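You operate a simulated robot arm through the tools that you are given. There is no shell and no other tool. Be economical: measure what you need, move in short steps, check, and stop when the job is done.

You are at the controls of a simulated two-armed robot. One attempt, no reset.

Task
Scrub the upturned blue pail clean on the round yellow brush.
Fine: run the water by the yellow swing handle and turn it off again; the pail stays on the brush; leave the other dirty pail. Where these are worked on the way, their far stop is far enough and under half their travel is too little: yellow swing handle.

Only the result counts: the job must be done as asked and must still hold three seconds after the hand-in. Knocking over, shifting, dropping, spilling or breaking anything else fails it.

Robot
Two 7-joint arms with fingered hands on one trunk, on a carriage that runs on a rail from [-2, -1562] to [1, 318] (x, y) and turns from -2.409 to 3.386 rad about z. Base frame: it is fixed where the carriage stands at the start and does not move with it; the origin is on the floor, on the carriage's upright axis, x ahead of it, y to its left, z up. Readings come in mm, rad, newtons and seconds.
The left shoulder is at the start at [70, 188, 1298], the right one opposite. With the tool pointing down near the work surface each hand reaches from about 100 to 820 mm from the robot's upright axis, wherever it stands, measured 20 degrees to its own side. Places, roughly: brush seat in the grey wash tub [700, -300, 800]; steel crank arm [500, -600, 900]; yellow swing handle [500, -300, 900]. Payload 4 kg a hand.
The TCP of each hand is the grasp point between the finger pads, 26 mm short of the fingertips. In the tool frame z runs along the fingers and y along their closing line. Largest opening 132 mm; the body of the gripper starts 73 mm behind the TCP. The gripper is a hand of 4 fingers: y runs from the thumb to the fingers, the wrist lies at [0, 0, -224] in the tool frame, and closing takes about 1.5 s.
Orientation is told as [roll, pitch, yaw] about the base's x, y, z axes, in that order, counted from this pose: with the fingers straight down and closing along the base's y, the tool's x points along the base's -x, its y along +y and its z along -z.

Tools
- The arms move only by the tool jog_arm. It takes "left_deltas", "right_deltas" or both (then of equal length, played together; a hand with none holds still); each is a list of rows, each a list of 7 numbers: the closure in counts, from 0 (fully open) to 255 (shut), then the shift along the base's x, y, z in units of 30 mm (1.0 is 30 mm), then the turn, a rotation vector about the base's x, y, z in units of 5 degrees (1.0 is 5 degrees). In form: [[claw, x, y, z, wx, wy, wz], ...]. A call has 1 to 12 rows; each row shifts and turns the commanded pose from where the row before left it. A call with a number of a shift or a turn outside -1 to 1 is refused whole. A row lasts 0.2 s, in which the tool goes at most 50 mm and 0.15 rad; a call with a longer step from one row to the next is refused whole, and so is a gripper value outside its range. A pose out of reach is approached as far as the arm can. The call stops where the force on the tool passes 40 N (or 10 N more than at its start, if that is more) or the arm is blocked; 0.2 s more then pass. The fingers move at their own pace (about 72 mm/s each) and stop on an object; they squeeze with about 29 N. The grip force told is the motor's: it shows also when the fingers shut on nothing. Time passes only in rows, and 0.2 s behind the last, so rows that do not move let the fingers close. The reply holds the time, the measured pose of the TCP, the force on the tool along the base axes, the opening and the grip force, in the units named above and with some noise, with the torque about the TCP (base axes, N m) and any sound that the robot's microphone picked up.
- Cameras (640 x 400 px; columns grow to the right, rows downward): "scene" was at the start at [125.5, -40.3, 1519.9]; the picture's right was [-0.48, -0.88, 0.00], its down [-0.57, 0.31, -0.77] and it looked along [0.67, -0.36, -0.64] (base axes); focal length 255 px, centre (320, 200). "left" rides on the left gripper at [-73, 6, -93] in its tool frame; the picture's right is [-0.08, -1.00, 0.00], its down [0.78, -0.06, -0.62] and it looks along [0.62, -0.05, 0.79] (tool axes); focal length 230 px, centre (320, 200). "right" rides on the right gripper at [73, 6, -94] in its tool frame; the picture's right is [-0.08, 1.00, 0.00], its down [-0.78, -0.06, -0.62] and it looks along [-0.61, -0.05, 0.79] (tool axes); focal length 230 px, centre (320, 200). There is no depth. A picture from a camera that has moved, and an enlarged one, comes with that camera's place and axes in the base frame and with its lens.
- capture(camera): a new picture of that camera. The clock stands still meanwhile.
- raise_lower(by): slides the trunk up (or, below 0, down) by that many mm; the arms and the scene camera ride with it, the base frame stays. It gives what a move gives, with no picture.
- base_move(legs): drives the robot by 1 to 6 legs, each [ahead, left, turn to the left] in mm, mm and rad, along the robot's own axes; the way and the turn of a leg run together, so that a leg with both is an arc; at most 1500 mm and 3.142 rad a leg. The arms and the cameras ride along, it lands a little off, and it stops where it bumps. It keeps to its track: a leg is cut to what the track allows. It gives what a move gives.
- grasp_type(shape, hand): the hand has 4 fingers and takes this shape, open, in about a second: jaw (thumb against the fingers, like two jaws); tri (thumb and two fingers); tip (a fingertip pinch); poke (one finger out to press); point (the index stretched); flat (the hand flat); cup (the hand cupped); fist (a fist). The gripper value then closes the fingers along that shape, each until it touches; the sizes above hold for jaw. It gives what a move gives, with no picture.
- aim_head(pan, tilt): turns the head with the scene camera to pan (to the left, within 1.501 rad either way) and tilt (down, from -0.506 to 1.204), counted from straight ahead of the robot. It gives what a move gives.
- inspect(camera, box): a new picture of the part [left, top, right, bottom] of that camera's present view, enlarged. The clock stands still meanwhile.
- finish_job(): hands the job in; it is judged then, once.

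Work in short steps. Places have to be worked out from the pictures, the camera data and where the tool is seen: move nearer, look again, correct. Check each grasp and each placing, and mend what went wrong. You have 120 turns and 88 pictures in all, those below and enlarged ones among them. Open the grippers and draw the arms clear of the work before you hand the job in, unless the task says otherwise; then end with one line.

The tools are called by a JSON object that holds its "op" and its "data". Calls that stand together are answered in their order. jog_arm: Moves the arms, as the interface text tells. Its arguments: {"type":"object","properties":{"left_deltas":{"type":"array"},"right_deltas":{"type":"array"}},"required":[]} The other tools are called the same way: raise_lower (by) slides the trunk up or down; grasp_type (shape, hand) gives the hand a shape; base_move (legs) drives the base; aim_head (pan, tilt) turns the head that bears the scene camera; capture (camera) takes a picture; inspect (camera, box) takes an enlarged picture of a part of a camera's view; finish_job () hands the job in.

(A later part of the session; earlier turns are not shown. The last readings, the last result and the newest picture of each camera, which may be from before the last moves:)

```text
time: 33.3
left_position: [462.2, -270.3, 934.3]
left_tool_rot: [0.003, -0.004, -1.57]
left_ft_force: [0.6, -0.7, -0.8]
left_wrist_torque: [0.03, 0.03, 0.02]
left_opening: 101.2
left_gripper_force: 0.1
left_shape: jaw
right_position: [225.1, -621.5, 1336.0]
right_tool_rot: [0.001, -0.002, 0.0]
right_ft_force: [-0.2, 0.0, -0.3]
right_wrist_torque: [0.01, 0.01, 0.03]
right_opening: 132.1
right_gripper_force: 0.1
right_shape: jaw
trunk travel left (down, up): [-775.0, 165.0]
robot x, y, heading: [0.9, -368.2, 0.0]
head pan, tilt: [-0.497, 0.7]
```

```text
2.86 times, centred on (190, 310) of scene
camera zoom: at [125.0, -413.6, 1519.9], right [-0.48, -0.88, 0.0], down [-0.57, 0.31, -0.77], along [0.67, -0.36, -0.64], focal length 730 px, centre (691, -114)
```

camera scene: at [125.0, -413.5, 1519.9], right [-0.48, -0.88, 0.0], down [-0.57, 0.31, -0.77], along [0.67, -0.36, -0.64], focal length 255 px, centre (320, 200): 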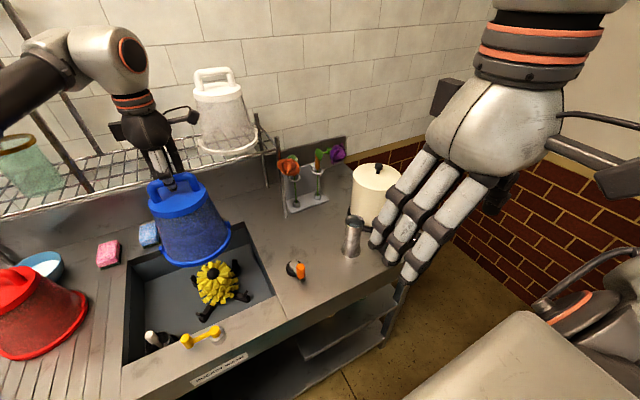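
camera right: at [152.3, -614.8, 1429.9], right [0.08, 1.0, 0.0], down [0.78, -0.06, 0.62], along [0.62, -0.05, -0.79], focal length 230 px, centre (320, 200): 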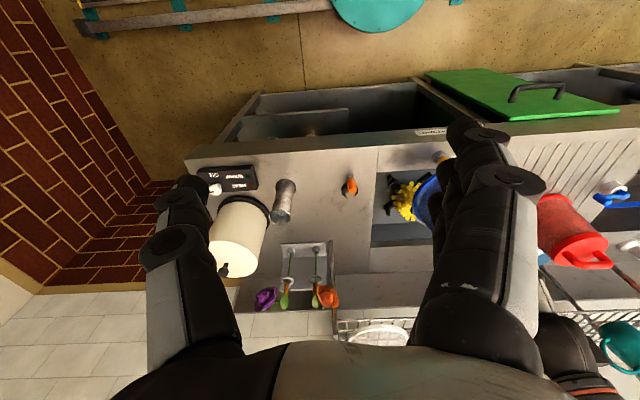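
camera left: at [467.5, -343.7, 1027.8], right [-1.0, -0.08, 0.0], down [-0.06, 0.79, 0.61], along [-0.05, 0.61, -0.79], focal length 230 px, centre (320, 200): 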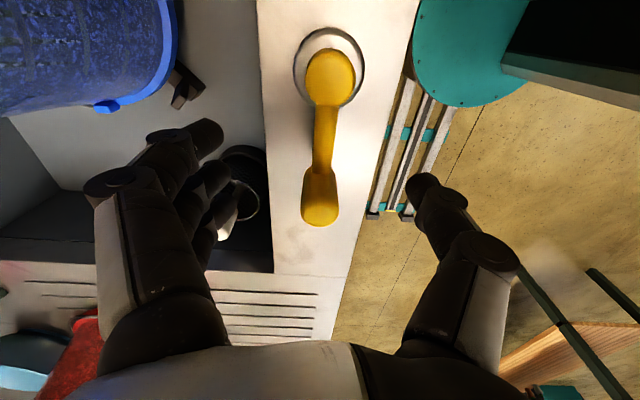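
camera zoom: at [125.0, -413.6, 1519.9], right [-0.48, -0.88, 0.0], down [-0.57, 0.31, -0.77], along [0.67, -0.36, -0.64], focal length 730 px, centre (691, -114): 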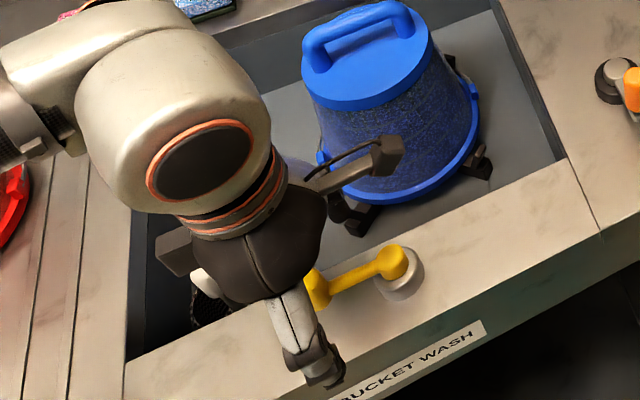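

The knob is centred between thumb and fingers. I close on it.

{"op": "jog_arm", "data": {"left_deltas": [[255, 0, 0, 0, 0, 0, 0], [255, 0, 0, 0, 0, 0, 0], [255, 0, 0, 0, 0, 0, 0], [255, 0, 0, 0, 0, 0, 0], [255, 0, 0, 0, 0, 0, 0], [255, 0, 0, 0, 0, 0, 0], [255, 0, 0, 0, 0, 0, 0]]}}

{"op": "capture", "data": {"camera": "left"}}

```text
time: 34.9
left_position: [461.5, -270.9, 933.6]
left_tool_rot: [0.003, -0.004, -1.568]
left_ft_force: [-5.6, -1.5, -4.6]
left_wrist_torque: [-0.02, 0.02, 0.24]
left_opening: 7.5
left_gripper_force: 28.6
left_shape: jaw
right_position: [225.4, -622.4, 1336.5]
right_tool_rot: [0.003, -0.002, 0.0]
right_ft_force: [0.6, -0.2, -0.9]
right_wrist_torque: [-0.01, 0.02, -0.02]
right_opening: 131.8
right_gripper_force: 0.2
right_shape: jaw
trunk travel left (down, up): [-775.0, 165.0]
robot x, y, heading: [-2.7, -373.0, -0.001]
head pan, tilt: [-0.497, 0.7]
```

```text
50 pictures are left
camera left: at [466.6, -344.0, 1027.8], right [-1.0, -0.08, 0.0], down [-0.06, 0.79, 0.61], along [-0.05, 0.61, -0.79], focal length 230 px, centre (320, 200)
```

left: 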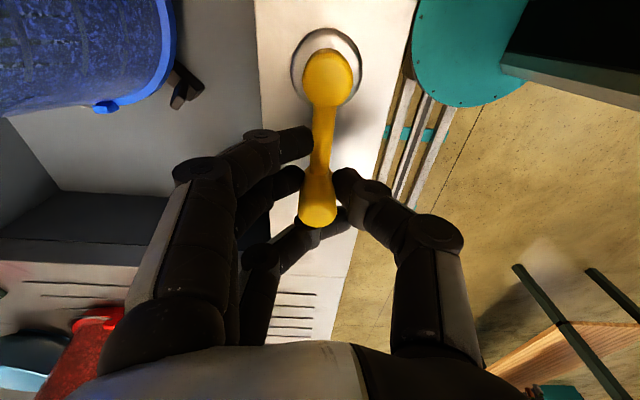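

Gripped. I try a small 10° swing clockwise (knob toward the tub, +x) and read the force.

{"op": "jog_arm", "data": {"left_deltas": [[255, 0.155, -0.007, 0, 0, 0, -1], [255, 0.155, -0.02, 0, 0, 0, -1], [255, 0, 0, 0, 0, 0, 0]]}}

{"op": "capture", "data": {"camera": "left"}}

```text
time: 35.7
left_position: [467.3, -271.4, 935.1]
left_tool_rot: [0.004, -0.004, -1.745]
left_ft_force: [-26.6, -5.5, -3.2]
left_wrist_torque: [-0.02, 0.5, 0.5]
left_opening: 8.2
left_gripper_force: 29.3
left_shape: jaw
right_position: [220.5, -622.7, 1336.5]
right_tool_rot: [0.003, -0.006, 0.0]
right_ft_force: [0.8, -0.3, 0.3]
right_wrist_torque: [-0.01, 0.0, -0.03]
right_opening: 131.9
right_gripper_force: 0.1
right_shape: jaw
trunk travel left (down, up): [-775.0, 165.0]
robot x, y, heading: [-0.5, -371.6, 0.004]
head pan, tilt: [-0.497, 0.7]
```

```text
49 pictures are left
camera left: at [459.9, -345.7, 1029.4], right [-1.0, 0.1, 0.0], down [0.07, 0.79, 0.61], along [0.06, 0.61, -0.79], focal length 230 px, centre (320, 200)
```

left: 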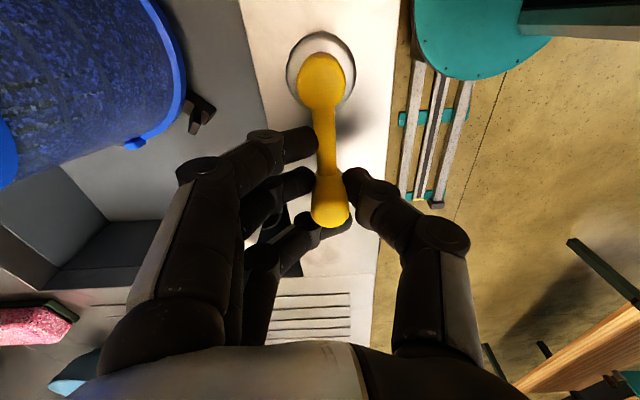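

It resists with 27 N: a stop that way. I return and swing counter-clockwise (knob toward the robot).

{"op": "jog_arm", "data": {"left_deltas": [[255, -0.155, 0.02, 0, 0, 0, 1], [255, -0.155, 0.007, 0, 0, 0, 1], [255, -0.155, -0.007, 0, 0, 0, 1], [255, -0.155, -0.02, 0, 0, 0, 1], [255, -0.15, -0.033, 0, 0, 0, 1], [255, 0, 0, 0, 0, 0, 0]]}}

{"op": "capture", "data": {"camera": "left"}}

```text
time: 37.1
left_position: [449.0, -272.7, 934.5]
left_tool_rot: [0.003, -0.005, -1.306]
left_ft_force: [4.9, -4.6, 3.8]
left_wrist_torque: [-0.12, -0.26, 0.12]
left_opening: 6.3
left_gripper_force: 29.0
left_shape: jaw
right_position: [225.8, -621.5, 1334.7]
right_tool_rot: [0.001, -0.003, 0.001]
right_ft_force: [0.1, 0.9, -0.2]
right_wrist_torque: [0.02, 0.01, 0.04]
right_opening: 131.8
right_gripper_force: 0.1
right_shape: jaw
trunk travel left (down, up): [-775.0, 165.0]
robot x, y, heading: [-3.0, -376.7, 0.002]
head pan, tilt: [-0.497, 0.7]
```

```text
48 pictures are left
camera left: at [472.4, -342.4, 1028.5], right [-0.94, -0.34, 0.0], down [-0.27, 0.74, 0.61], along [-0.2, 0.58, -0.79], focal length 230 px, centre (320, 200)
```

left: 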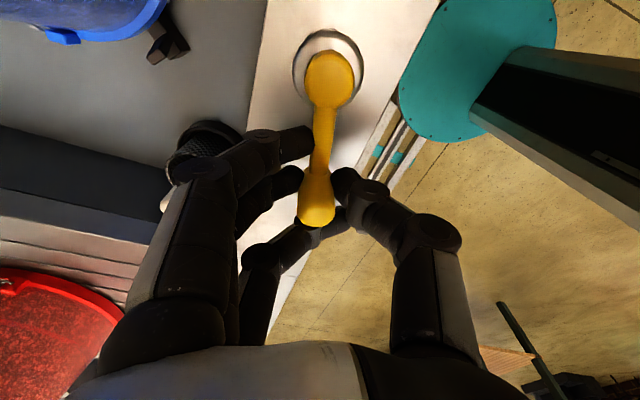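

The handle follows easily (≈5 N). I continue the arc by 60° more.

{"op": "jog_arm", "data": {"left_deltas": [[255, -0.147, -0.046, 0, 0, 0, 1], [255, -0.142, -0.059, 0, 0, 0, 1], [255, -0.137, -0.071, 0, 0, 0, 1], [255, -0.13, -0.083, 0, 0, 0, 1], [255, -0.122, -0.094, 0, 0, 0, 1], [255, -0.114, -0.104, 0, 0, 0, 1], [255, -0.104, -0.114, 0, 0, 0, 1], [255, -0.094, -0.122, 0, 0, 0, 1], [255, -0.083, -0.13, 0, 0, 0, 1], [255, -0.071, -0.137, 0, 0, 0, 1], [255, -0.059, -0.142, 0, 0, 0, 1], [255, -0.046, -0.147, 0, 0, 0, 1]]}}

{"op": "capture", "data": {"camera": "left"}}

{"op": "capture", "data": {"camera": "scene"}}

```text
time: 39.7
left_position: [410.3, -309.5, 934.8]
left_tool_rot: [0.003, -0.003, -0.255]
left_ft_force: [10.7, -0.4, 5.2]
left_wrist_torque: [0.17, -0.26, 0.08]
left_opening: 6.6
left_gripper_force: 29.2
left_shape: jaw
right_position: [227.0, -621.3, 1336.3]
right_tool_rot: [0.0, -0.002, 0.0]
right_ft_force: [-0.3, 0.1, -0.3]
right_wrist_torque: [0.02, -0.02, -0.04]
right_opening: 131.7
right_gripper_force: 0.0
right_shape: jaw
trunk travel left (down, up): [-775.0, 165.0]
robot x, y, heading: [-0.9, -368.0, 0.004]
head pan, tilt: [-0.497, 0.7]
```

```text
47 pictures are left
camera left: at [483.0, -324.0, 1028.2], right [-0.18, -0.98, 0.0], down [-0.78, 0.14, 0.61], along [-0.6, 0.11, -0.79], focal length 230 px, centre (320, 200)
```

left: 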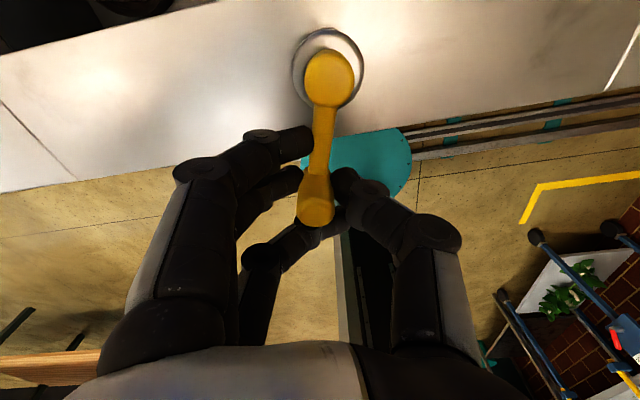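

```text
46 pictures are left
camera scene: at [126.1, -413.9, 1519.8], right [-0.48, -0.88, 0.0], down [-0.57, 0.31, -0.76], along [0.67, -0.36, -0.64], focal length 255 px, centre (320, 200)
```

scene: 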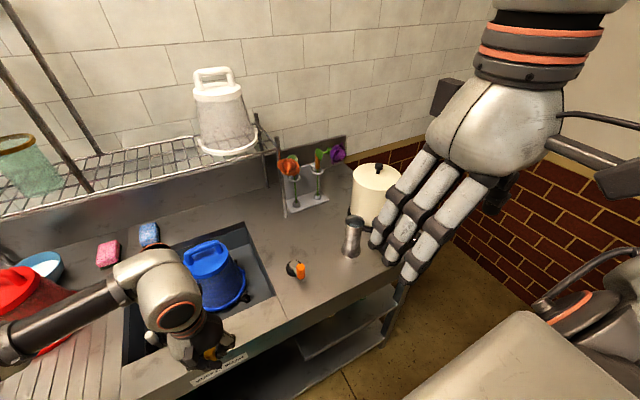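

The arm is at ~75° and still follows, but no water sound yet. I continue another 30°.

{"op": "jog_arm", "data": {"left_deltas": [[255, 0.0, -0.15, 0, 0, 0, 1], [255, -0.01, -0.153, 0, 0, 0, 1], [255, -0.007, -0.154, 0, 0, 0, 1], [255, 0.007, -0.154, 0, 0, 0, 1], [255, 0.02, -0.153, 0, 0, 0, 1], [255, 0.033, -0.15, 0, 0, 0, 1], [255, 0, 0, 0, 0, 0, 0]]}}

{"op": "capture", "data": {"camera": "left"}}

{"op": "inspect", "data": {"camera": "scene", "box": [120, 220, 280, 380]}}

```text
time: 41.0
left_position: [412.4, -325.9, 933.6]
left_tool_rot: [0.012, -0.01, 0.218]
left_ft_force: [10.9, 24.4, 5.5]
left_wrist_torque: [0.7, -0.22, -0.02]
left_opening: 6.2
left_gripper_force: 28.6
left_shape: jaw
right_position: [225.4, -618.7, 1337.8]
right_tool_rot: [0.0, -0.002, 0.002]
right_ft_force: [-0.2, 0.0, -0.6]
right_wrist_torque: [0.04, -0.05, -0.02]
right_opening: 131.9
right_gripper_force: 0.0
right_shape: jaw
trunk travel left (down, up): [-775.0, 165.0]
robot x, y, heading: [2.0, -374.5, 0.004]
head pan, tilt: [-0.497, 0.7]
stopped in row 6 (left hand): the force on the tool passed its limit at 42 N (the readings are from after the stop); the commanded pose is now the measured one
```

```text
45 pictures are left
camera left: at [483.3, -307.5, 1028.2], right [0.29, -0.96, -0.01], down [-0.76, -0.24, 0.61], along [-0.58, -0.17, -0.79], focal length 230 px, centre (320, 200)
```

left: 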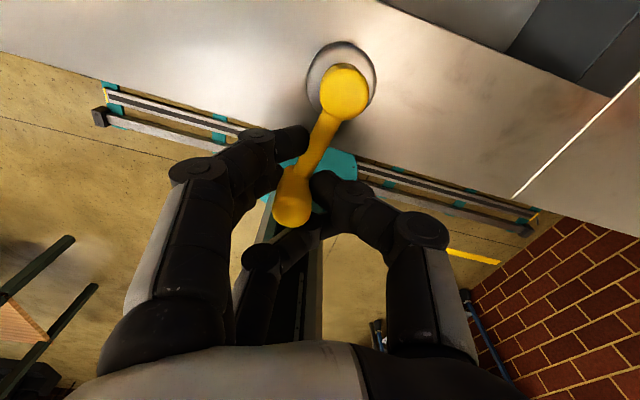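

```text
2.50 times, centred on (200, 300) of scene
camera zoom: at [124.5, -410.4, 1519.9], right [-0.47, -0.88, 0.0], down [-0.57, 0.3, -0.77], along [0.67, -0.36, -0.64], focal length 638 px, centre (620, -50)
```

zoom: 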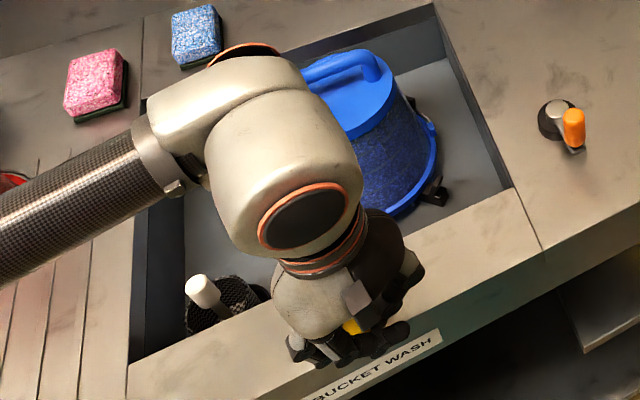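

The handle reached its far stop at ~90° (arm toward the robot). I relax, release, rise, and look at whether water runs and what it does to the pail.

{"op": "jog_arm", "data": {"left_deltas": [[255, 0, 0.1, 0, 0, 0, -1], [200, 0, 0, 0, 0, 0, -1], [60, 0, 0, 0, 0, 0, 0], [0, 0, 0, 0, 0, 0, 0], [0, 0, 0, 0, 0, 0, 0], [0, 0, 0, 0, 0, 0, 0], [0, 0, 0, 0.5, 0, 0, 0], [0, 0, 0, 0.8, 0, 0, 0], [0, 0, 0, 0.8, 0, 0, 0], [0, 0, 0.4, 0.8, 0, 0, 0], [0, -0.3, 0.8, 0.8, 0, 0, 0], [0, -0.3, 0.8, 0.8, 0, 0, 0]]}}

{"op": "inspect", "data": {"camera": "scene", "box": [120, 220, 280, 380]}}

{"op": "capture", "data": {"camera": "right"}}

```text
time: 43.6
left_position: [393.0, -267.9, 1069.3]
left_tool_rot: [0.007, -0.007, 0.037]
left_ft_force: [-0.8, -0.1, 0.3]
left_wrist_torque: [-0.05, -0.02, -0.01]
left_opening: 131.9
left_gripper_force: 0.2
left_shape: jaw
right_position: [224.8, -619.5, 1336.3]
right_tool_rot: [0.003, 0.0, -0.001]
right_ft_force: [-0.1, -0.2, 0.9]
right_wrist_torque: [-0.03, -0.03, 0.03]
right_opening: 131.6
right_gripper_force: 0.0
right_shape: jaw
trunk travel left (down, up): [-775.0, 165.0]
robot x, y, heading: [0.1, -374.8, -0.001]
head pan, tilt: [-0.497, 0.7]
```

```text
2.50 times, centred on (200, 300) of scene
camera zoom: at [124.1, -412.3, 1520.0], right [-0.47, -0.88, 0.0], down [-0.57, 0.31, -0.77], along [0.67, -0.36, -0.64], focal length 638 px, centre (620, -50)
```

zoom: 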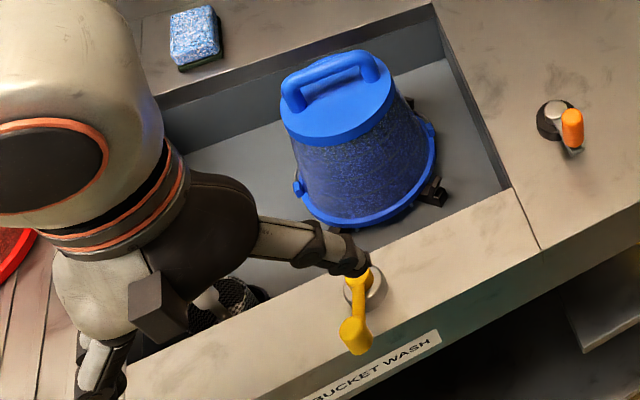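

```text
42 pictures are left
camera right: at [151.4, -615.2, 1429.8], right [0.08, 1.0, 0.0], down [0.78, -0.06, 0.62], along [0.62, -0.05, -0.79], focal length 230 px, centre (320, 200)
```

right: 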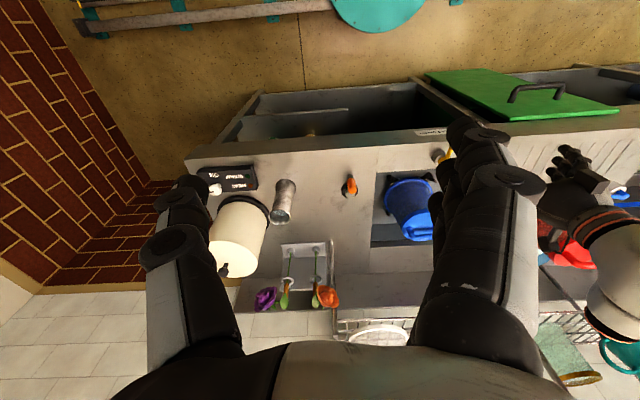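

No visible change yet. I withdraw the left hand further and let a couple of seconds pass, then compare the pail's dirt and look at the steel crank.

{"op": "jog_arm", "data": {"left_deltas": [[0, 0, 0.9, 0.9, 0, 0, 0], [0, 0, 0.9, 0.9, 0, 0, 0], [0, 0, 0.9, 0.5, 0, 0, 0], [0, 0, 0.9, 0, 0, 0, 0], [0, 0, 0, 0, 0, 0, 0], [0, 0, 0, 0, 0, 0, 0], [0, 0, 0, 0, 0, 0, 0], [0, 0, 0, 0, 0, 0, 0], [0, 0, 0, 0, 0, 0, 0], [0, 0, 0, 0, 0, 0, 0], [0, 0, 0, 0, 0, 0, 0], [0, 0, 0, 0, 0, 0, 0]]}}

{"op": "inspect", "data": {"camera": "scene", "box": [160, 220, 320, 360]}}

{"op": "inspect", "data": {"camera": "right", "box": [180, 120, 480, 260]}}

```text
time: 46.2
left_position: [394.0, -160.2, 1136.5]
left_tool_rot: [0.009, -0.008, 0.037]
left_ft_force: [0.2, 0.1, -0.4]
left_wrist_torque: [0.04, -0.02, -0.02]
left_opening: 131.8
left_gripper_force: 0.2
left_shape: jaw
right_position: [224.5, -620.7, 1336.4]
right_tool_rot: [0.003, -0.002, 0.0]
right_ft_force: [0.7, 0.1, 0.4]
right_wrist_torque: [0.01, 0.04, -0.03]
right_opening: 131.9
right_gripper_force: 0.1
right_shape: jaw
trunk travel left (down, up): [-775.0, 165.0]
robot x, y, heading: [1.5, -375.3, 0.003]
head pan, tilt: [-0.497, 0.7]
```

```text
2.86 times, centred on (240, 290) of scene
camera zoom: at [124.8, -413.3, 1519.9], right [-0.47, -0.88, 0.0], down [-0.57, 0.31, -0.77], along [0.67, -0.36, -0.64], focal length 730 px, centre (549, -57)
```

zoom: 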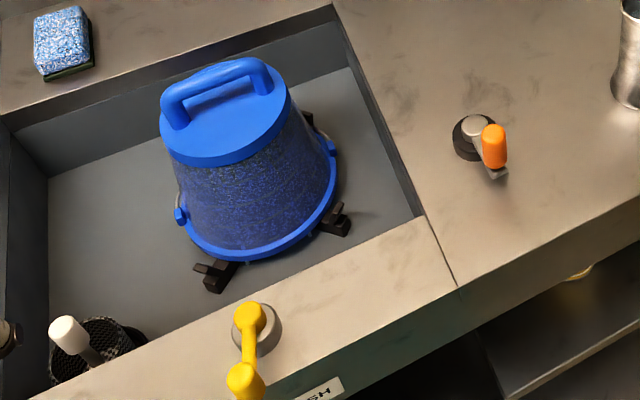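

```text
2.13 times, centred on (330, 190) of right
camera zoom: at [152.1, -616.2, 1429.6], right [0.08, 1.0, 0.0], down [0.78, -0.06, 0.62], along [0.62, -0.05, -0.79], focal length 491 px, centre (299, 221)
```

zoom: 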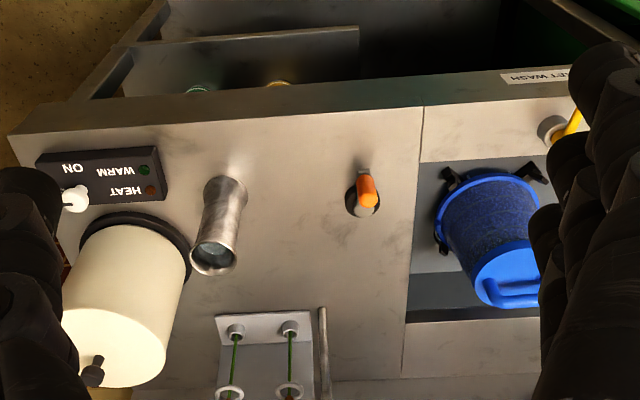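

The pail is still dirty; the steel crank beside the tub evidently drives the brush. Crank pivot ≈(563,-562,882), orange knob top ≈(508,-560,945). I bring the right hand above the knob.

{"op": "jog_arm", "data": {"right_deltas": [[0, 0.79, 0.167, -0.6, 0, 0, 0], [0, 0.79, 0.167, -0.6, 0, 0, 0], [0, 0.79, 0.167, -0.6, 0, 0, 0], [0, 0.79, 0.167, -0.6, 0, 0, 0], [0, 0.79, 0.167, -0.6, 0, 0, 0], [0, 0.79, 0.167, -0.6, 0, 0, 0], [0, 0.79, 0.167, -0.6, 0, 0, 0], [0, 0.79, 0.167, -0.6, 0, 0, 0], [0, 0.79, 0.167, -0.6, 0, 0, 0], [0, 0.79, 0.167, -0.6, 0, 0, 0], [0, 0.79, 0.167, -0.6, 0, 0, 0], [0, 0.75, 0.167, -0.6, 0, 0, 0]]}}

{"op": "capture", "data": {"camera": "right"}}

{"op": "capture", "data": {"camera": "scene"}}

```text
time: 48.8
left_position: [395.0, -161.2, 1137.7]
left_tool_rot: [0.008, -0.005, 0.039]
left_ft_force: [-0.4, 0.3, 0.0]
left_wrist_torque: [0.0, 0.02, 0.01]
left_opening: 131.8
left_gripper_force: 0.0
left_shape: jaw
right_position: [511.2, -560.5, 1119.4]
right_tool_rot: [0.001, 0.001, -0.001]
right_ft_force: [0.3, -0.1, 0.8]
right_wrist_torque: [0.02, 0.01, -0.01]
right_opening: 131.7
right_gripper_force: 0.1
right_shape: jaw
trunk travel left (down, up): [-775.0, 165.0]
robot x, y, heading: [-0.7, -375.1, -0.002]
head pan, tilt: [-0.497, 0.7]
```

```text
39 pictures are left
camera right: at [437.5, -556.2, 1213.1], right [0.08, 1.0, 0.0], down [0.78, -0.06, 0.62], along [0.62, -0.05, -0.79], focal length 230 px, centre (320, 200)
```

right: 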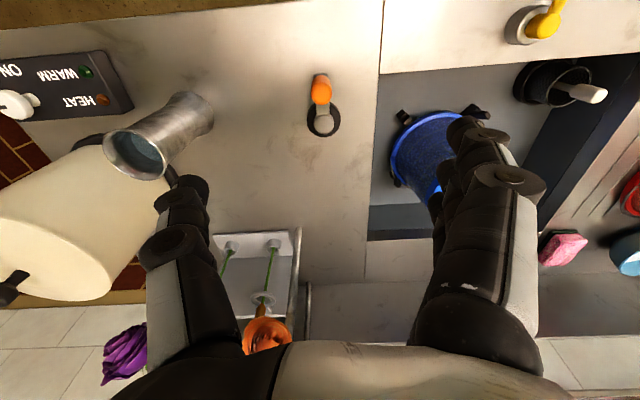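

```text
38 pictures are left
camera scene: at [126.7, -413.4, 1519.8], right [-0.47, -0.88, 0.0], down [-0.57, 0.31, -0.76], along [0.67, -0.36, -0.64], focal length 255 px, centre (320, 200)
```

scene: 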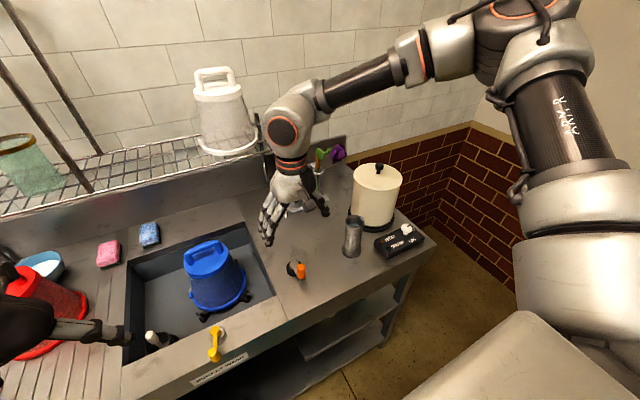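

Knob top ≈(505,-561,945), pivot ≈(558,-562), radius ≈53. I descend over the knob with the hand partly open.

{"op": "jog_arm", "data": {"right_deltas": [[60, -0.2, -0.03, -0.7, 0, 0, 0], [60, 0, 0, -0.7, 0, 0, 0], [60, 0, 0, -0.7, 0, 0, 0], [60, 0, 0, -0.7, 0, 0, 0], [60, 0, 0, -0.7, 0, 0, 0], [60, 0, 0, -0.7, 0, 0, 0], [60, 0, 0, -0.6, 0, 0, 0], [60, 0, 0, -0.5, 0, 0, 0], [60, 0, 0, -0.4, 0, 0, 0], [60, 0, 0, -0.3, 0, 0, 0]]}}

{"op": "capture", "data": {"camera": "right"}}

{"op": "inspect", "data": {"camera": "scene", "box": [220, 200, 380, 320]}}

```text
time: 51.0
left_position: [393.1, -161.3, 1137.7]
left_tool_rot: [0.009, -0.006, 0.039]
left_ft_force: [-0.6, -0.3, 0.7]
left_wrist_torque: [-0.03, 0.01, -0.01]
left_opening: 131.9
left_gripper_force: 0.0
left_shape: jaw
right_position: [487.5, -593.4, 966.5]
right_tool_rot: [0.003, -0.005, 0.0]
right_ft_force: [-0.2, 0.0, 0.3]
right_wrist_torque: [0.01, 0.0, -0.02]
right_opening: 101.3
right_gripper_force: 0.1
right_shape: jaw
right hand out of reach, approached as far as the arm can: row 6, 7, 8, 9, 10
trunk travel left (down, up): [-775.0, 165.0]
robot x, y, heading: [1.8, -373.4, 0.006]
head pan, tilt: [-0.497, 0.7]
```

```text
37 pictures are left
camera right: at [414.7, -588.5, 1059.1], right [0.08, 1.0, 0.0], down [0.78, -0.06, 0.62], along [0.62, -0.04, -0.79], focal length 230 px, centre (320, 200)
```

right: 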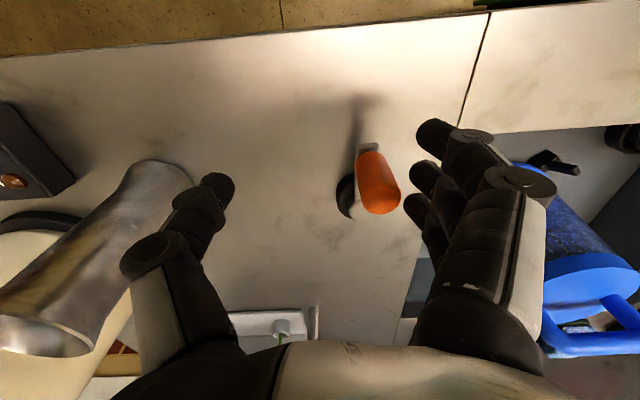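

```text
3.33 times, centred on (300, 260) of scene
camera zoom: at [125.1, -413.3, 1519.9], right [-0.47, -0.88, 0.0], down [-0.57, 0.31, -0.77], along [0.67, -0.36, -0.64], focal length 851 px, centre (387, 0)
```

zoom: 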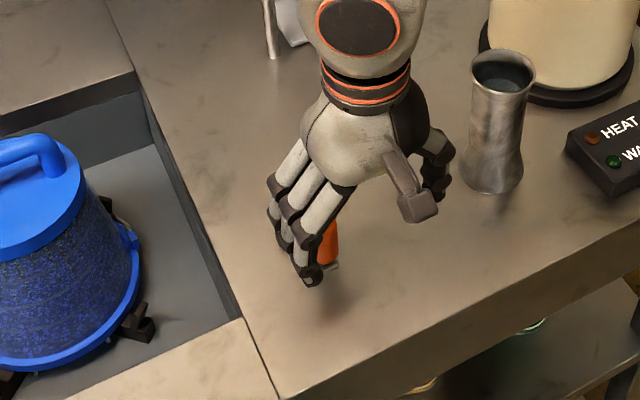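

That pose was out of reach for the right arm with the trunk so high. I go back up and check, then lower the trunk.

{"op": "jog_arm", "data": {"right_deltas": [[0, 0, 0, 0.7, 0, 0, 0], [0, 0, 0, 0.8, 0, 0, 0], [0, 0, 0, 0.8, 0, 0, 0], [0, 0, 0, 0.8, 0, 0, 0], [0, 0, 0, 0.8, 0, 0, 0], [0, 0, 0, 0.7, 0, 0, 0], [0, 0, 0, 0.7, 0, 0, 0], [0, 0, 0, 0.7, 0, 0, 0]], "left_deltas": [[0, 0, 0, 0.7, 0, 0, 0], [0, 0, 0, 0.8, 0, 0, 0], [0, 0, 0, 0.8, 0, 0, 0], [0, 0, 0, 0.8, 0, 0, 0], [0, 0, 0, 0, 0, 0, 0], [0, 0, 0, 0, 0, 0, 0], [0, 0, 0, 0, 0, 0, 0], [0, 0, 0, 0, 0, 0, 0]]}}

```text
time: 52.8
left_position: [392.8, -161.4, 1230.4]
left_tool_rot: [0.008, -0.005, 0.038]
left_ft_force: [0.0, -0.1, -0.2]
left_wrist_torque: [-0.01, 0.02, 0.0]
left_opening: 131.9
left_gripper_force: 0.1
left_shape: jaw
right_position: [488.0, -592.9, 1146.7]
right_tool_rot: [0.004, -0.003, -0.001]
right_ft_force: [-0.7, -0.5, 0.1]
right_wrist_torque: [0.01, -0.01, 0.01]
right_opening: 131.5
right_gripper_force: 0.0
right_shape: jaw
trunk travel left (down, up): [-775.0, 165.0]
robot x, y, heading: [1.1, -370.4, -0.005]
head pan, tilt: [-0.497, 0.7]
```

Now lower the trunk by 150 mm (right hand stays above the knob, left hand above the counter).

{"op": "raise_lower", "data": {"by": -150}}

{"op": "jog_arm", "data": {"right_deltas": [[30, 0.2, 0.35, 0, 0, 0, 0], [60, 0.2, 0.35, 0, 0, 0, 0], [60, 0.2, 0.35, 0, 0, 0, 0], [60, 0, 0, -0.5, 0, 0, 0], [60, 0, 0, -0.5, 0, 0, 0], [60, 0, 0, -0.5, 0, 0, 0], [60, 0, 0, -0.4, 0, 0, 0]]}}

{"op": "capture", "data": {"camera": "right"}}

```text
time: 54.6
left_position: [392.9, -160.7, 1080.8]
left_tool_rot: [0.008, -0.005, 0.04]
left_ft_force: [-0.5, 0.3, -0.5]
left_wrist_torque: [-0.02, 0.03, -0.02]
left_opening: 131.7
left_gripper_force: 0.2
left_shape: jaw
right_position: [487.3, -592.9, 996.4]
right_tool_rot: [0.002, -0.003, 0.001]
right_ft_force: [0.4, 0.0, -0.2]
right_wrist_torque: [0.0, 0.01, -0.01]
right_opening: 131.4
right_gripper_force: 0.1
right_shape: jaw
trunk travel left (down, up): [-625.0, 315.0]
robot x, y, heading: [-1.0, -370.9, -0.002]
head pan, tilt: [-0.497, 0.7]
```

```text
time: 56.2
left_position: [392.4, -160.3, 1081.4]
left_tool_rot: [0.009, -0.006, 0.037]
left_ft_force: [0.2, -0.5, -0.6]
left_wrist_torque: [0.01, 0.0, -0.01]
left_opening: 132.0
left_gripper_force: 0.0
left_shape: jaw
right_position: [506.3, -560.1, 938.5]
right_tool_rot: [0.002, -0.002, 0.0]
right_ft_force: [-0.9, -0.5, 0.4]
right_wrist_torque: [0.0, -0.02, -0.01]
right_opening: 101.4
right_gripper_force: 0.1
right_shape: jaw
trunk travel left (down, up): [-625.0, 315.0]
robot x, y, heading: [-2.7, -373.8, -0.0]
head pan, tilt: [-0.497, 0.7]
```

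```text
35 pictures are left
camera right: at [432.6, -556.2, 1032.8], right [0.08, 1.0, 0.0], down [0.78, -0.06, 0.62], along [0.62, -0.05, -0.79], focal length 230 px, centre (320, 200)
```

right: 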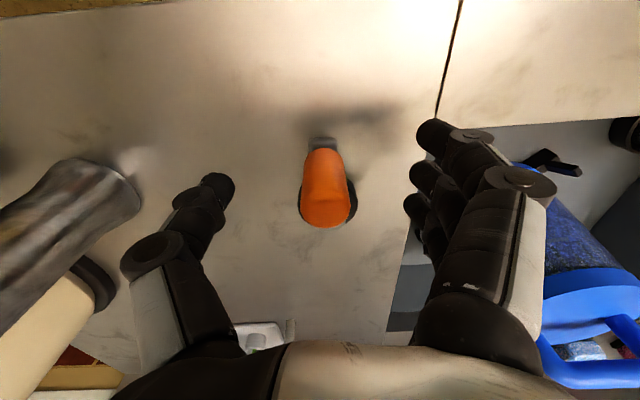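

The orange knob is centred between the fingers. I close on it.

{"op": "jog_arm", "data": {"right_deltas": [[255, 0, 0, 0, 0, 0, 0], [255, 0, 0, 0, 0, 0, 0], [255, 0, 0, 0, 0, 0, 0], [255, 0, 0, 0, 0, 0, 0], [255, 0, 0, 0, 0, 0, 0], [255, 0, 0, 0, 0, 0, 0], [255, 0, 0, 0, 0, 0, 0]]}}

{"op": "capture", "data": {"camera": "right"}}

```text
time: 57.8
left_position: [392.6, -159.8, 1081.6]
left_tool_rot: [0.009, -0.007, 0.038]
left_ft_force: [-1.0, 0.5, 0.6]
left_wrist_torque: [0.0, 0.01, 0.01]
left_opening: 132.0
left_gripper_force: 0.0
left_shape: jaw
right_position: [506.1, -560.7, 940.3]
right_tool_rot: [0.001, -0.002, 0.0]
right_ft_force: [0.3, -0.4, -3.4]
right_wrist_torque: [0.11, 0.06, 0.0]
right_opening: 5.1
right_gripper_force: 29.1
right_shape: jaw
trunk travel left (down, up): [-625.0, 315.0]
robot x, y, heading: [-1.9, -371.4, 0.003]
head pan, tilt: [-0.497, 0.7]
```

```text
34 pictures are left
camera right: at [432.8, -556.3, 1032.7], right [0.08, 1.0, 0.0], down [0.78, -0.06, 0.62], along [0.62, -0.05, -0.79], focal length 230 px, centre (320, 200)
```

right: 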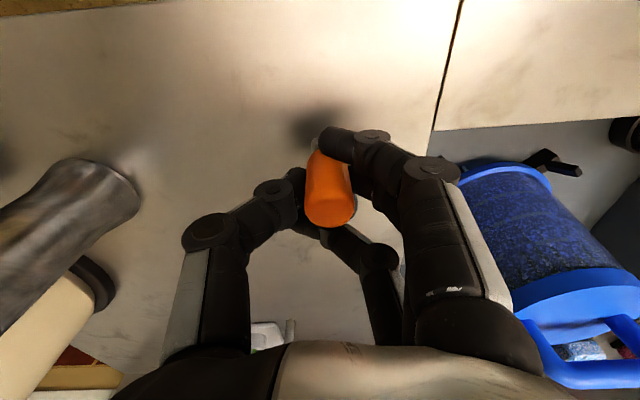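

Gripped. I try a 30° clockwise swing of the crank (keeping hand orientation) and check forces and the result.

{"op": "jog_arm", "data": {"right_deltas": [[255, 0.027, 0.307, 0, 0, 0, 0], [255, 0.08, 0.297, 0, 0, 0, 0], [255, 0.13, 0.28, 0, 0, 0, 0], [255, 0, 0, 0, 0, 0, 0]]}}

{"op": "capture", "data": {"camera": "right"}}

```text
time: 58.8
left_position: [394.4, -161.1, 1079.3]
left_tool_rot: [0.008, -0.005, 0.037]
left_ft_force: [0.3, 0.0, -0.9]
left_wrist_torque: [0.01, 0.04, 0.01]
left_opening: 131.9
left_gripper_force: 0.0
left_shape: jaw
right_position: [514.9, -534.6, 939.6]
right_tool_rot: [0.003, -0.003, -0.001]
right_ft_force: [5.2, -3.9, -2.9]
right_wrist_torque: [0.03, -0.09, 0.01]
right_opening: 5.1
right_gripper_force: 28.7
right_shape: jaw
trunk travel left (down, up): [-625.0, 315.0]
robot x, y, heading: [0.9, -373.4, 0.001]
head pan, tilt: [-0.497, 0.7]
```

```text
33 pictures are left
camera right: at [440.9, -530.2, 1032.7], right [0.08, 1.0, 0.0], down [0.78, -0.06, 0.62], along [0.62, -0.05, -0.79], focal length 230 px, centre (320, 200)
```

right: 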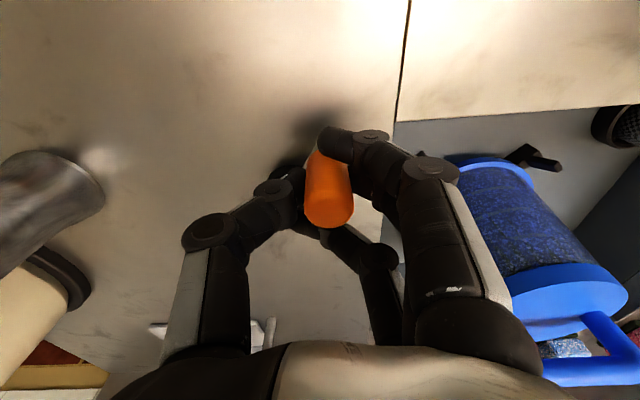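

The crank turns freely. I continue clockwise for a half turn.

{"op": "jog_arm", "data": {"right_deltas": [[255, 0.273, 0.36, 0, 0, 0, 0], [255, 0.36, 0.273, 0, 0, 0, 0], [255, 0.417, 0.173, 0, 0, 0, 0], [255, 0.45, 0.06, 0, 0, 0, 0], [255, 0.45, -0.06, 0, 0, 0, 0], [255, 0.417, -0.173, 0, 0, 0, 0], [255, 0.36, -0.273, 0, 0, 0, 0], [255, 0.273, -0.36, 0, 0, 0, 0], [255, 0.173, -0.417, 0, 0, 0, 0], [255, 0.06, -0.45, 0, 0, 0, 0], [255, -0.06, -0.45, 0, 0, 0, 0], [255, -0.173, -0.417, 0, 0, 0, 0]]}}

{"op": "capture", "data": {"camera": "right"}}

{"op": "capture", "data": {"camera": "scene"}}

```text
time: 61.4
left_position: [392.8, -160.4, 1082.0]
left_tool_rot: [0.009, -0.008, 0.038]
left_ft_force: [0.8, 0.6, 0.0]
left_wrist_torque: [0.03, -0.04, -0.04]
left_opening: 132.0
left_gripper_force: 0.1
left_shape: jaw
right_position: [579.9, -625.1, 951.7]
right_tool_rot: [0.001, -0.002, 0.001]
right_ft_force: [-0.5, -0.7, -0.2]
right_wrist_torque: [0.0, 0.01, 0.01]
right_opening: 0.0
right_gripper_force: 28.6
right_shape: jaw
right hand out of reach, approached as far as the arm can: row 1, 2, 3, 4, 5, 6
trunk travel left (down, up): [-625.0, 315.0]
robot x, y, heading: [-0.5, -373.2, 0.004]
head pan, tilt: [-0.497, 0.7]
```

```text
32 pictures are left
camera right: at [507.1, -620.6, 1045.7], right [0.08, 1.0, 0.0], down [0.78, -0.06, 0.62], along [0.62, -0.05, -0.79], focal length 230 px, centre (320, 200)
```

right: 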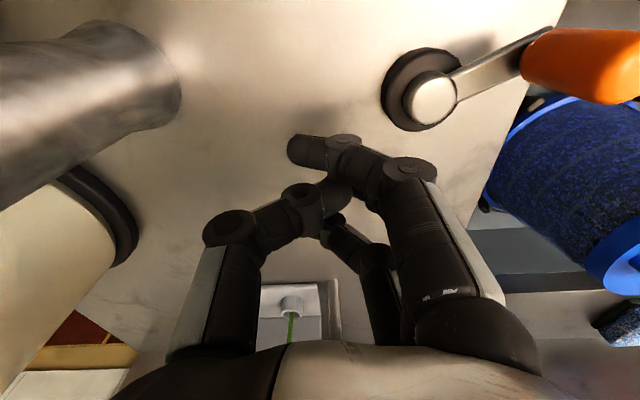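

```text
31 pictures are left
camera scene: at [124.4, -413.2, 1370.0], right [-0.47, -0.88, 0.0], down [-0.57, 0.31, -0.77], along [0.67, -0.36, -0.64], focal length 255 px, centre (320, 200)
```

scene: 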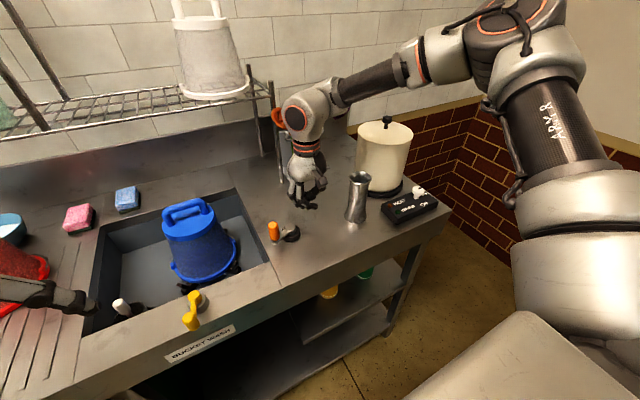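

The right arm ran out of reach on the left side of the circle and slipped off the knob, without harm. I raise the hand and shift the base left 130 mm so the crank lies better in the right arm's range.

{"op": "jog_arm", "data": {"right_deltas": [[0, 0, 0, 0.8, 0, 0, 0], [0, 0, 0, 0.8, 0, 0, 0], [0, 0, 0, 0.8, 0, 0, 0], [0, 0, 0, 0.8, 0, 0, 0], [0, 0, 0, 0.5, 0, 0, 0]], "left_deltas": [[0, 0, 0, 0.8, 0, 0, 0], [0, 0, 0, 0.8, 0, 0, 0], [0, 0, 0, 0.8, 0, 0, 0], [0, 0, 0, 0, 0, 0, 0], [0, 0, 0, 0, 0, 0, 0]]}}

{"op": "base_move", "data": {"legs": [[0, 130, 0]]}}

{"op": "capture", "data": {"camera": "right"}}

{"op": "capture", "data": {"camera": "scene"}}

```text
time: 62.6
left_position: [393.7, -160.1, 1152.7]
left_tool_rot: [0.009, -0.006, 0.038]
left_ft_force: [0.5, -0.3, 0.9]
left_wrist_torque: [0.01, 0.02, 0.01]
left_opening: 131.7
left_gripper_force: 0.0
left_shape: jaw
right_position: [580.8, -624.8, 1063.5]
right_tool_rot: [0.001, -0.002, 0.0]
right_ft_force: [-0.2, 0.4, 0.1]
right_wrist_torque: [-0.03, 0.01, -0.02]
right_opening: 131.9
right_gripper_force: 0.0
right_shape: jaw
trunk travel left (down, up): [-625.0, 315.0]
robot x, y, heading: [-0.5, -372.4, 0.006]
head pan, tilt: [-0.497, 0.7]
```

```text
time: 63.9
left_position: [393.9, -33.0, 1152.1]
left_tool_rot: [0.008, -0.007, 0.036]
left_ft_force: [-0.7, 0.7, -0.2]
left_wrist_torque: [0.03, 0.0, 0.01]
left_opening: 131.8
left_gripper_force: 0.0
left_shape: jaw
right_position: [580.0, -497.6, 1063.0]
right_tool_rot: [0.004, -0.002, 0.002]
right_ft_force: [0.2, 0.2, 0.0]
right_wrist_torque: [0.02, 0.02, -0.01]
right_opening: 132.0
right_gripper_force: 0.1
right_shape: jaw
trunk travel left (down, up): [-625.0, 315.0]
robot x, y, heading: [1.4, -245.5, 0.004]
head pan, tilt: [-0.497, 0.7]
```

```text
30 pictures are left
camera right: at [507.5, -493.2, 1156.5], right [0.08, 1.0, 0.0], down [0.78, -0.06, 0.62], along [0.62, -0.05, -0.79], focal length 230 px, centre (320, 200)
```

right: 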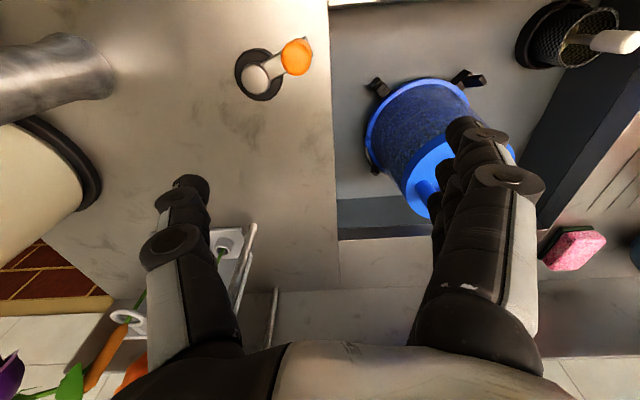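

```text
29 pictures are left
camera scene: at [125.1, -286.2, 1369.9], right [-0.48, -0.88, 0.0], down [-0.57, 0.31, -0.76], along [0.67, -0.36, -0.64], focal length 255 px, centre (320, 200)
```

scene: 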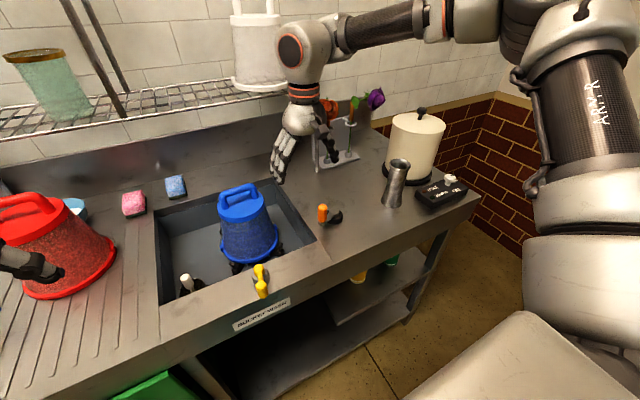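

Knob is now ≈(531,-513), pivot ≈(556,-563), crank angle ≈115°. I move over the knob and descend.

{"op": "jog_arm", "data": {"right_deltas": [[60, -0.8, -0.25, 0, 0, 0, 0], [60, -0.8, -0.25, 0, 0, 0, 0], [60, 0, 0, -0.7, 0, 0, 0], [60, 0, 0, -0.7, 0, 0, 0], [60, 0, 0, -0.7, 0, 0, 0], [60, 0, 0, -0.7, 0, 0, 0], [60, 0, 0, -0.7, 0, 0, 0], [60, 0, 0, -0.6, 0, 0, 0]]}}

{"op": "capture", "data": {"camera": "right"}}

```text
time: 65.7
left_position: [394.8, -31.5, 1153.1]
left_tool_rot: [0.01, -0.006, 0.036]
left_ft_force: [0.3, -0.9, -0.1]
left_wrist_torque: [0.0, 0.0, -0.01]
left_opening: 131.8
left_gripper_force: 0.0
left_shape: jaw
right_position: [532.8, -512.2, 939.3]
right_tool_rot: [0.001, -0.002, 0.0]
right_ft_force: [0.2, -0.8, 0.3]
right_wrist_torque: [0.0, 0.03, 0.03]
right_opening: 101.3
right_gripper_force: 0.1
right_shape: jaw
trunk travel left (down, up): [-625.0, 315.0]
robot x, y, heading: [-1.8, -243.6, -0.001]
head pan, tilt: [-0.497, 0.7]
```

```text
28 pictures are left
camera right: at [459.8, -506.9, 1032.8], right [0.08, 1.0, 0.0], down [0.78, -0.06, 0.62], along [0.62, -0.05, -0.79], focal length 230 px, centre (320, 200)
```

right: 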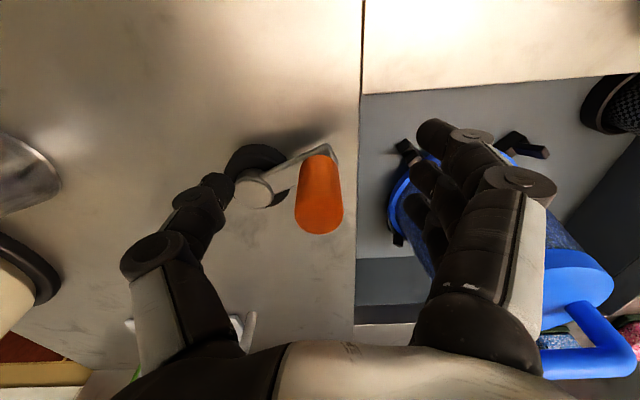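

Knob is inside the grasp. I nudge +3 mm in x, close, and turn on clockwise by ~45°.

{"op": "jog_arm", "data": {"right_deltas": [[150, 0.1, 0, 0, 0, 0, 0], [255, 0, 0, 0, 0, 0, 0], [255, 0, 0, 0, 0, 0, 0], [255, 0, 0, 0, 0, 0, 0], [255, 0, 0, 0, 0, 0, 0], [255, 0, 0, 0, 0, 0, 0], [255, 0, 0, 0, 0, 0, 0], [255, 0.417, 0.127, 0, 0, 0, 0], [255, 0.467, 0.02, 0, 0, 0, 0], [255, 0.453, -0.1, 0, 0, 0, 0], [255, 0, 0, 0, 0, 0, 0]]}}

{"op": "capture", "data": {"camera": "right"}}

```text
time: 68.1
left_position: [393.9, -35.2, 1153.3]
left_tool_rot: [0.011, -0.006, 0.037]
left_ft_force: [0.0, 0.0, 0.5]
left_wrist_torque: [-0.02, 0.03, 0.01]
left_opening: 131.9
left_gripper_force: 0.1
left_shape: jaw
right_position: [574.9, -513.5, 940.2]
right_tool_rot: [0.002, -0.002, -0.002]
right_ft_force: [-8.3, -19.1, -2.7]
right_wrist_torque: [-0.28, 0.02, 0.15]
right_opening: 3.9
right_gripper_force: 28.9
right_shape: jaw
trunk travel left (down, up): [-625.0, 315.0]
robot x, y, heading: [-0.6, -250.2, 0.003]
head pan, tilt: [-0.497, 0.7]
```

```text
27 pictures are left
camera right: at [501.3, -508.7, 1033.3], right [0.08, 1.0, 0.0], down [0.78, -0.06, 0.62], along [0.62, -0.05, -0.79], focal length 230 px, centre (320, 200)
```

right: 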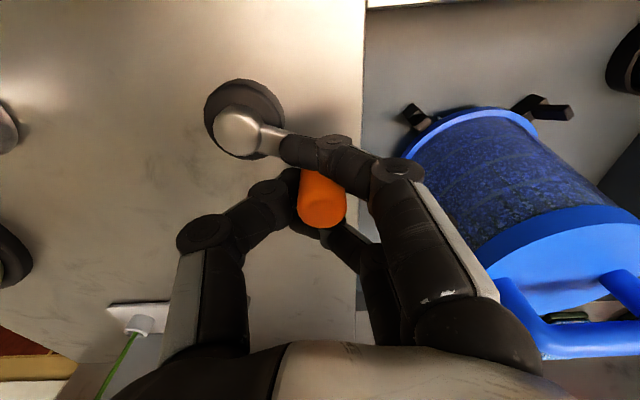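

It follows well, with a slight outward pull. I continue clockwise half a turn at radius 50.

{"op": "jog_arm", "data": {"right_deltas": [[255, 0.39, -0.283, 0, 0, 0, 0], [255, 0.32, -0.297, 0, 0, 0, 0], [255, 0.233, -0.367, 0, 0, 0, 0], [255, 0.13, -0.413, 0, 0, 0, 0], [255, 0.02, -0.437, 0, 0, 0, 0], [255, -0.093, -0.423, 0, 0, 0, 0], [255, -0.2, -0.387, 0, 0, 0, 0], [255, -0.297, -0.32, 0, 0, 0, 0], [255, -0.367, -0.233, 0, 0, 0, 0], [255, -0.413, -0.13, 0, 0, 0, 0], [255, -0.437, -0.02, 0, 0, 0, 0], [255, -0.423, 0.093, 0, 0, 0, 0]]}}

{"op": "capture", "data": {"camera": "right"}}

{"op": "inspect", "data": {"camera": "scene", "box": [160, 160, 360, 300]}}

```text
time: 70.7
left_position: [392.5, -33.7, 1153.2]
left_tool_rot: [0.009, -0.01, 0.037]
left_ft_force: [-0.6, -1.1, 0.2]
left_wrist_torque: [-0.01, -0.01, 0.06]
left_opening: 131.7
left_gripper_force: 0.0
left_shape: jaw
right_position: [539.1, -608.6, 939.8]
right_tool_rot: [0.002, -0.001, -0.001]
right_ft_force: [-6.6, -14.2, 3.1]
right_wrist_torque: [-0.22, -0.06, 0.13]
right_opening: 2.8
right_gripper_force: 29.0
right_shape: jaw
trunk travel left (down, up): [-625.0, 315.0]
robot x, y, heading: [-0.4, -245.4, 0.004]
head pan, tilt: [-0.497, 0.7]
```

```text
26 pictures are left
camera right: at [466.4, -604.1, 1033.8], right [0.08, 1.0, 0.0], down [0.78, -0.06, 0.62], along [0.62, -0.05, -0.79], focal length 230 px, centre (320, 200)
```

right: 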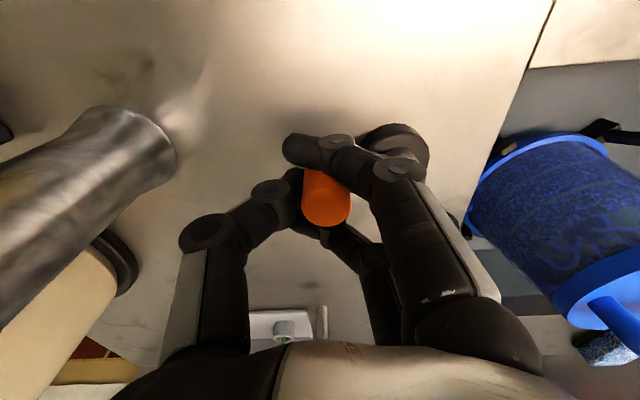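

```text
2.86 times, centred on (260, 230) of scene
camera zoom: at [123.2, -286.5, 1370.1], right [-0.48, -0.88, 0.0], down [-0.57, 0.31, -0.77], along [0.67, -0.36, -0.64], focal length 730 px, centre (491, 114)
```

zoom: 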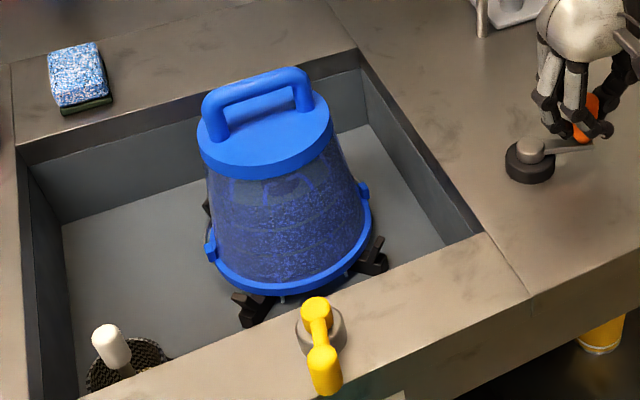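

Streaks of the pail are coming clean — the crank scrubs it. I now do a full clockwise turn with 30° rows.

{"op": "jog_arm", "data": {"right_deltas": [[255, -0.68, 0.48, 0, 0, 0, 0], [255, -0.323, 0.8, 0, 0, 0, 0], [255, 0.12, 0.853, 0, 0, 0, 0], [255, 0.53, 0.68, 0, 0, 0, 0], [255, 0.8, 0.323, 0, 0, 0, 0], [255, 0.853, -0.12, 0, 0, 0, 0], [255, 0.68, -0.53, 0, 0, 0, 0], [255, 0.323, -0.8, 0, 0, 0, 0], [255, -0.12, -0.853, 0, 0, 0, 0], [255, -0.53, -0.68, 0, 0, 0, 0], [255, -0.8, -0.323, 0, 0, 0, 0], [255, -0.853, 0.12, 0, 0, 0, 0]]}}

{"op": "inspect", "data": {"camera": "scene", "box": [160, 160, 360, 300]}}

```text
time: 73.3
left_position: [392.6, -33.6, 1154.3]
left_tool_rot: [0.009, -0.009, 0.035]
left_ft_force: [1.2, 0.2, 0.1]
left_wrist_torque: [0.01, 0.0, 0.0]
left_opening: 132.0
left_gripper_force: 0.1
left_shape: jaw
right_position: [539.9, -611.6, 941.0]
right_tool_rot: [0.001, -0.002, -0.002]
right_ft_force: [-5.2, -13.5, 0.6]
right_wrist_torque: [-0.21, -0.16, 0.11]
right_opening: 3.2
right_gripper_force: 28.4
right_shape: jaw
trunk travel left (down, up): [-625.0, 315.0]
robot x, y, heading: [-2.5, -241.6, 0.0]
head pan, tilt: [-0.497, 0.7]
```

```text
2.86 times, centred on (260, 230) of scene
camera zoom: at [123.3, -286.1, 1370.0], right [-0.48, -0.88, 0.0], down [-0.57, 0.31, -0.77], along [0.67, -0.36, -0.64], focal length 730 px, centre (491, 114)
```

zoom: 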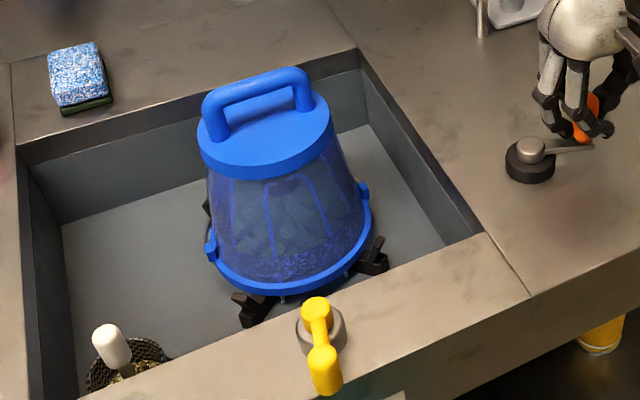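

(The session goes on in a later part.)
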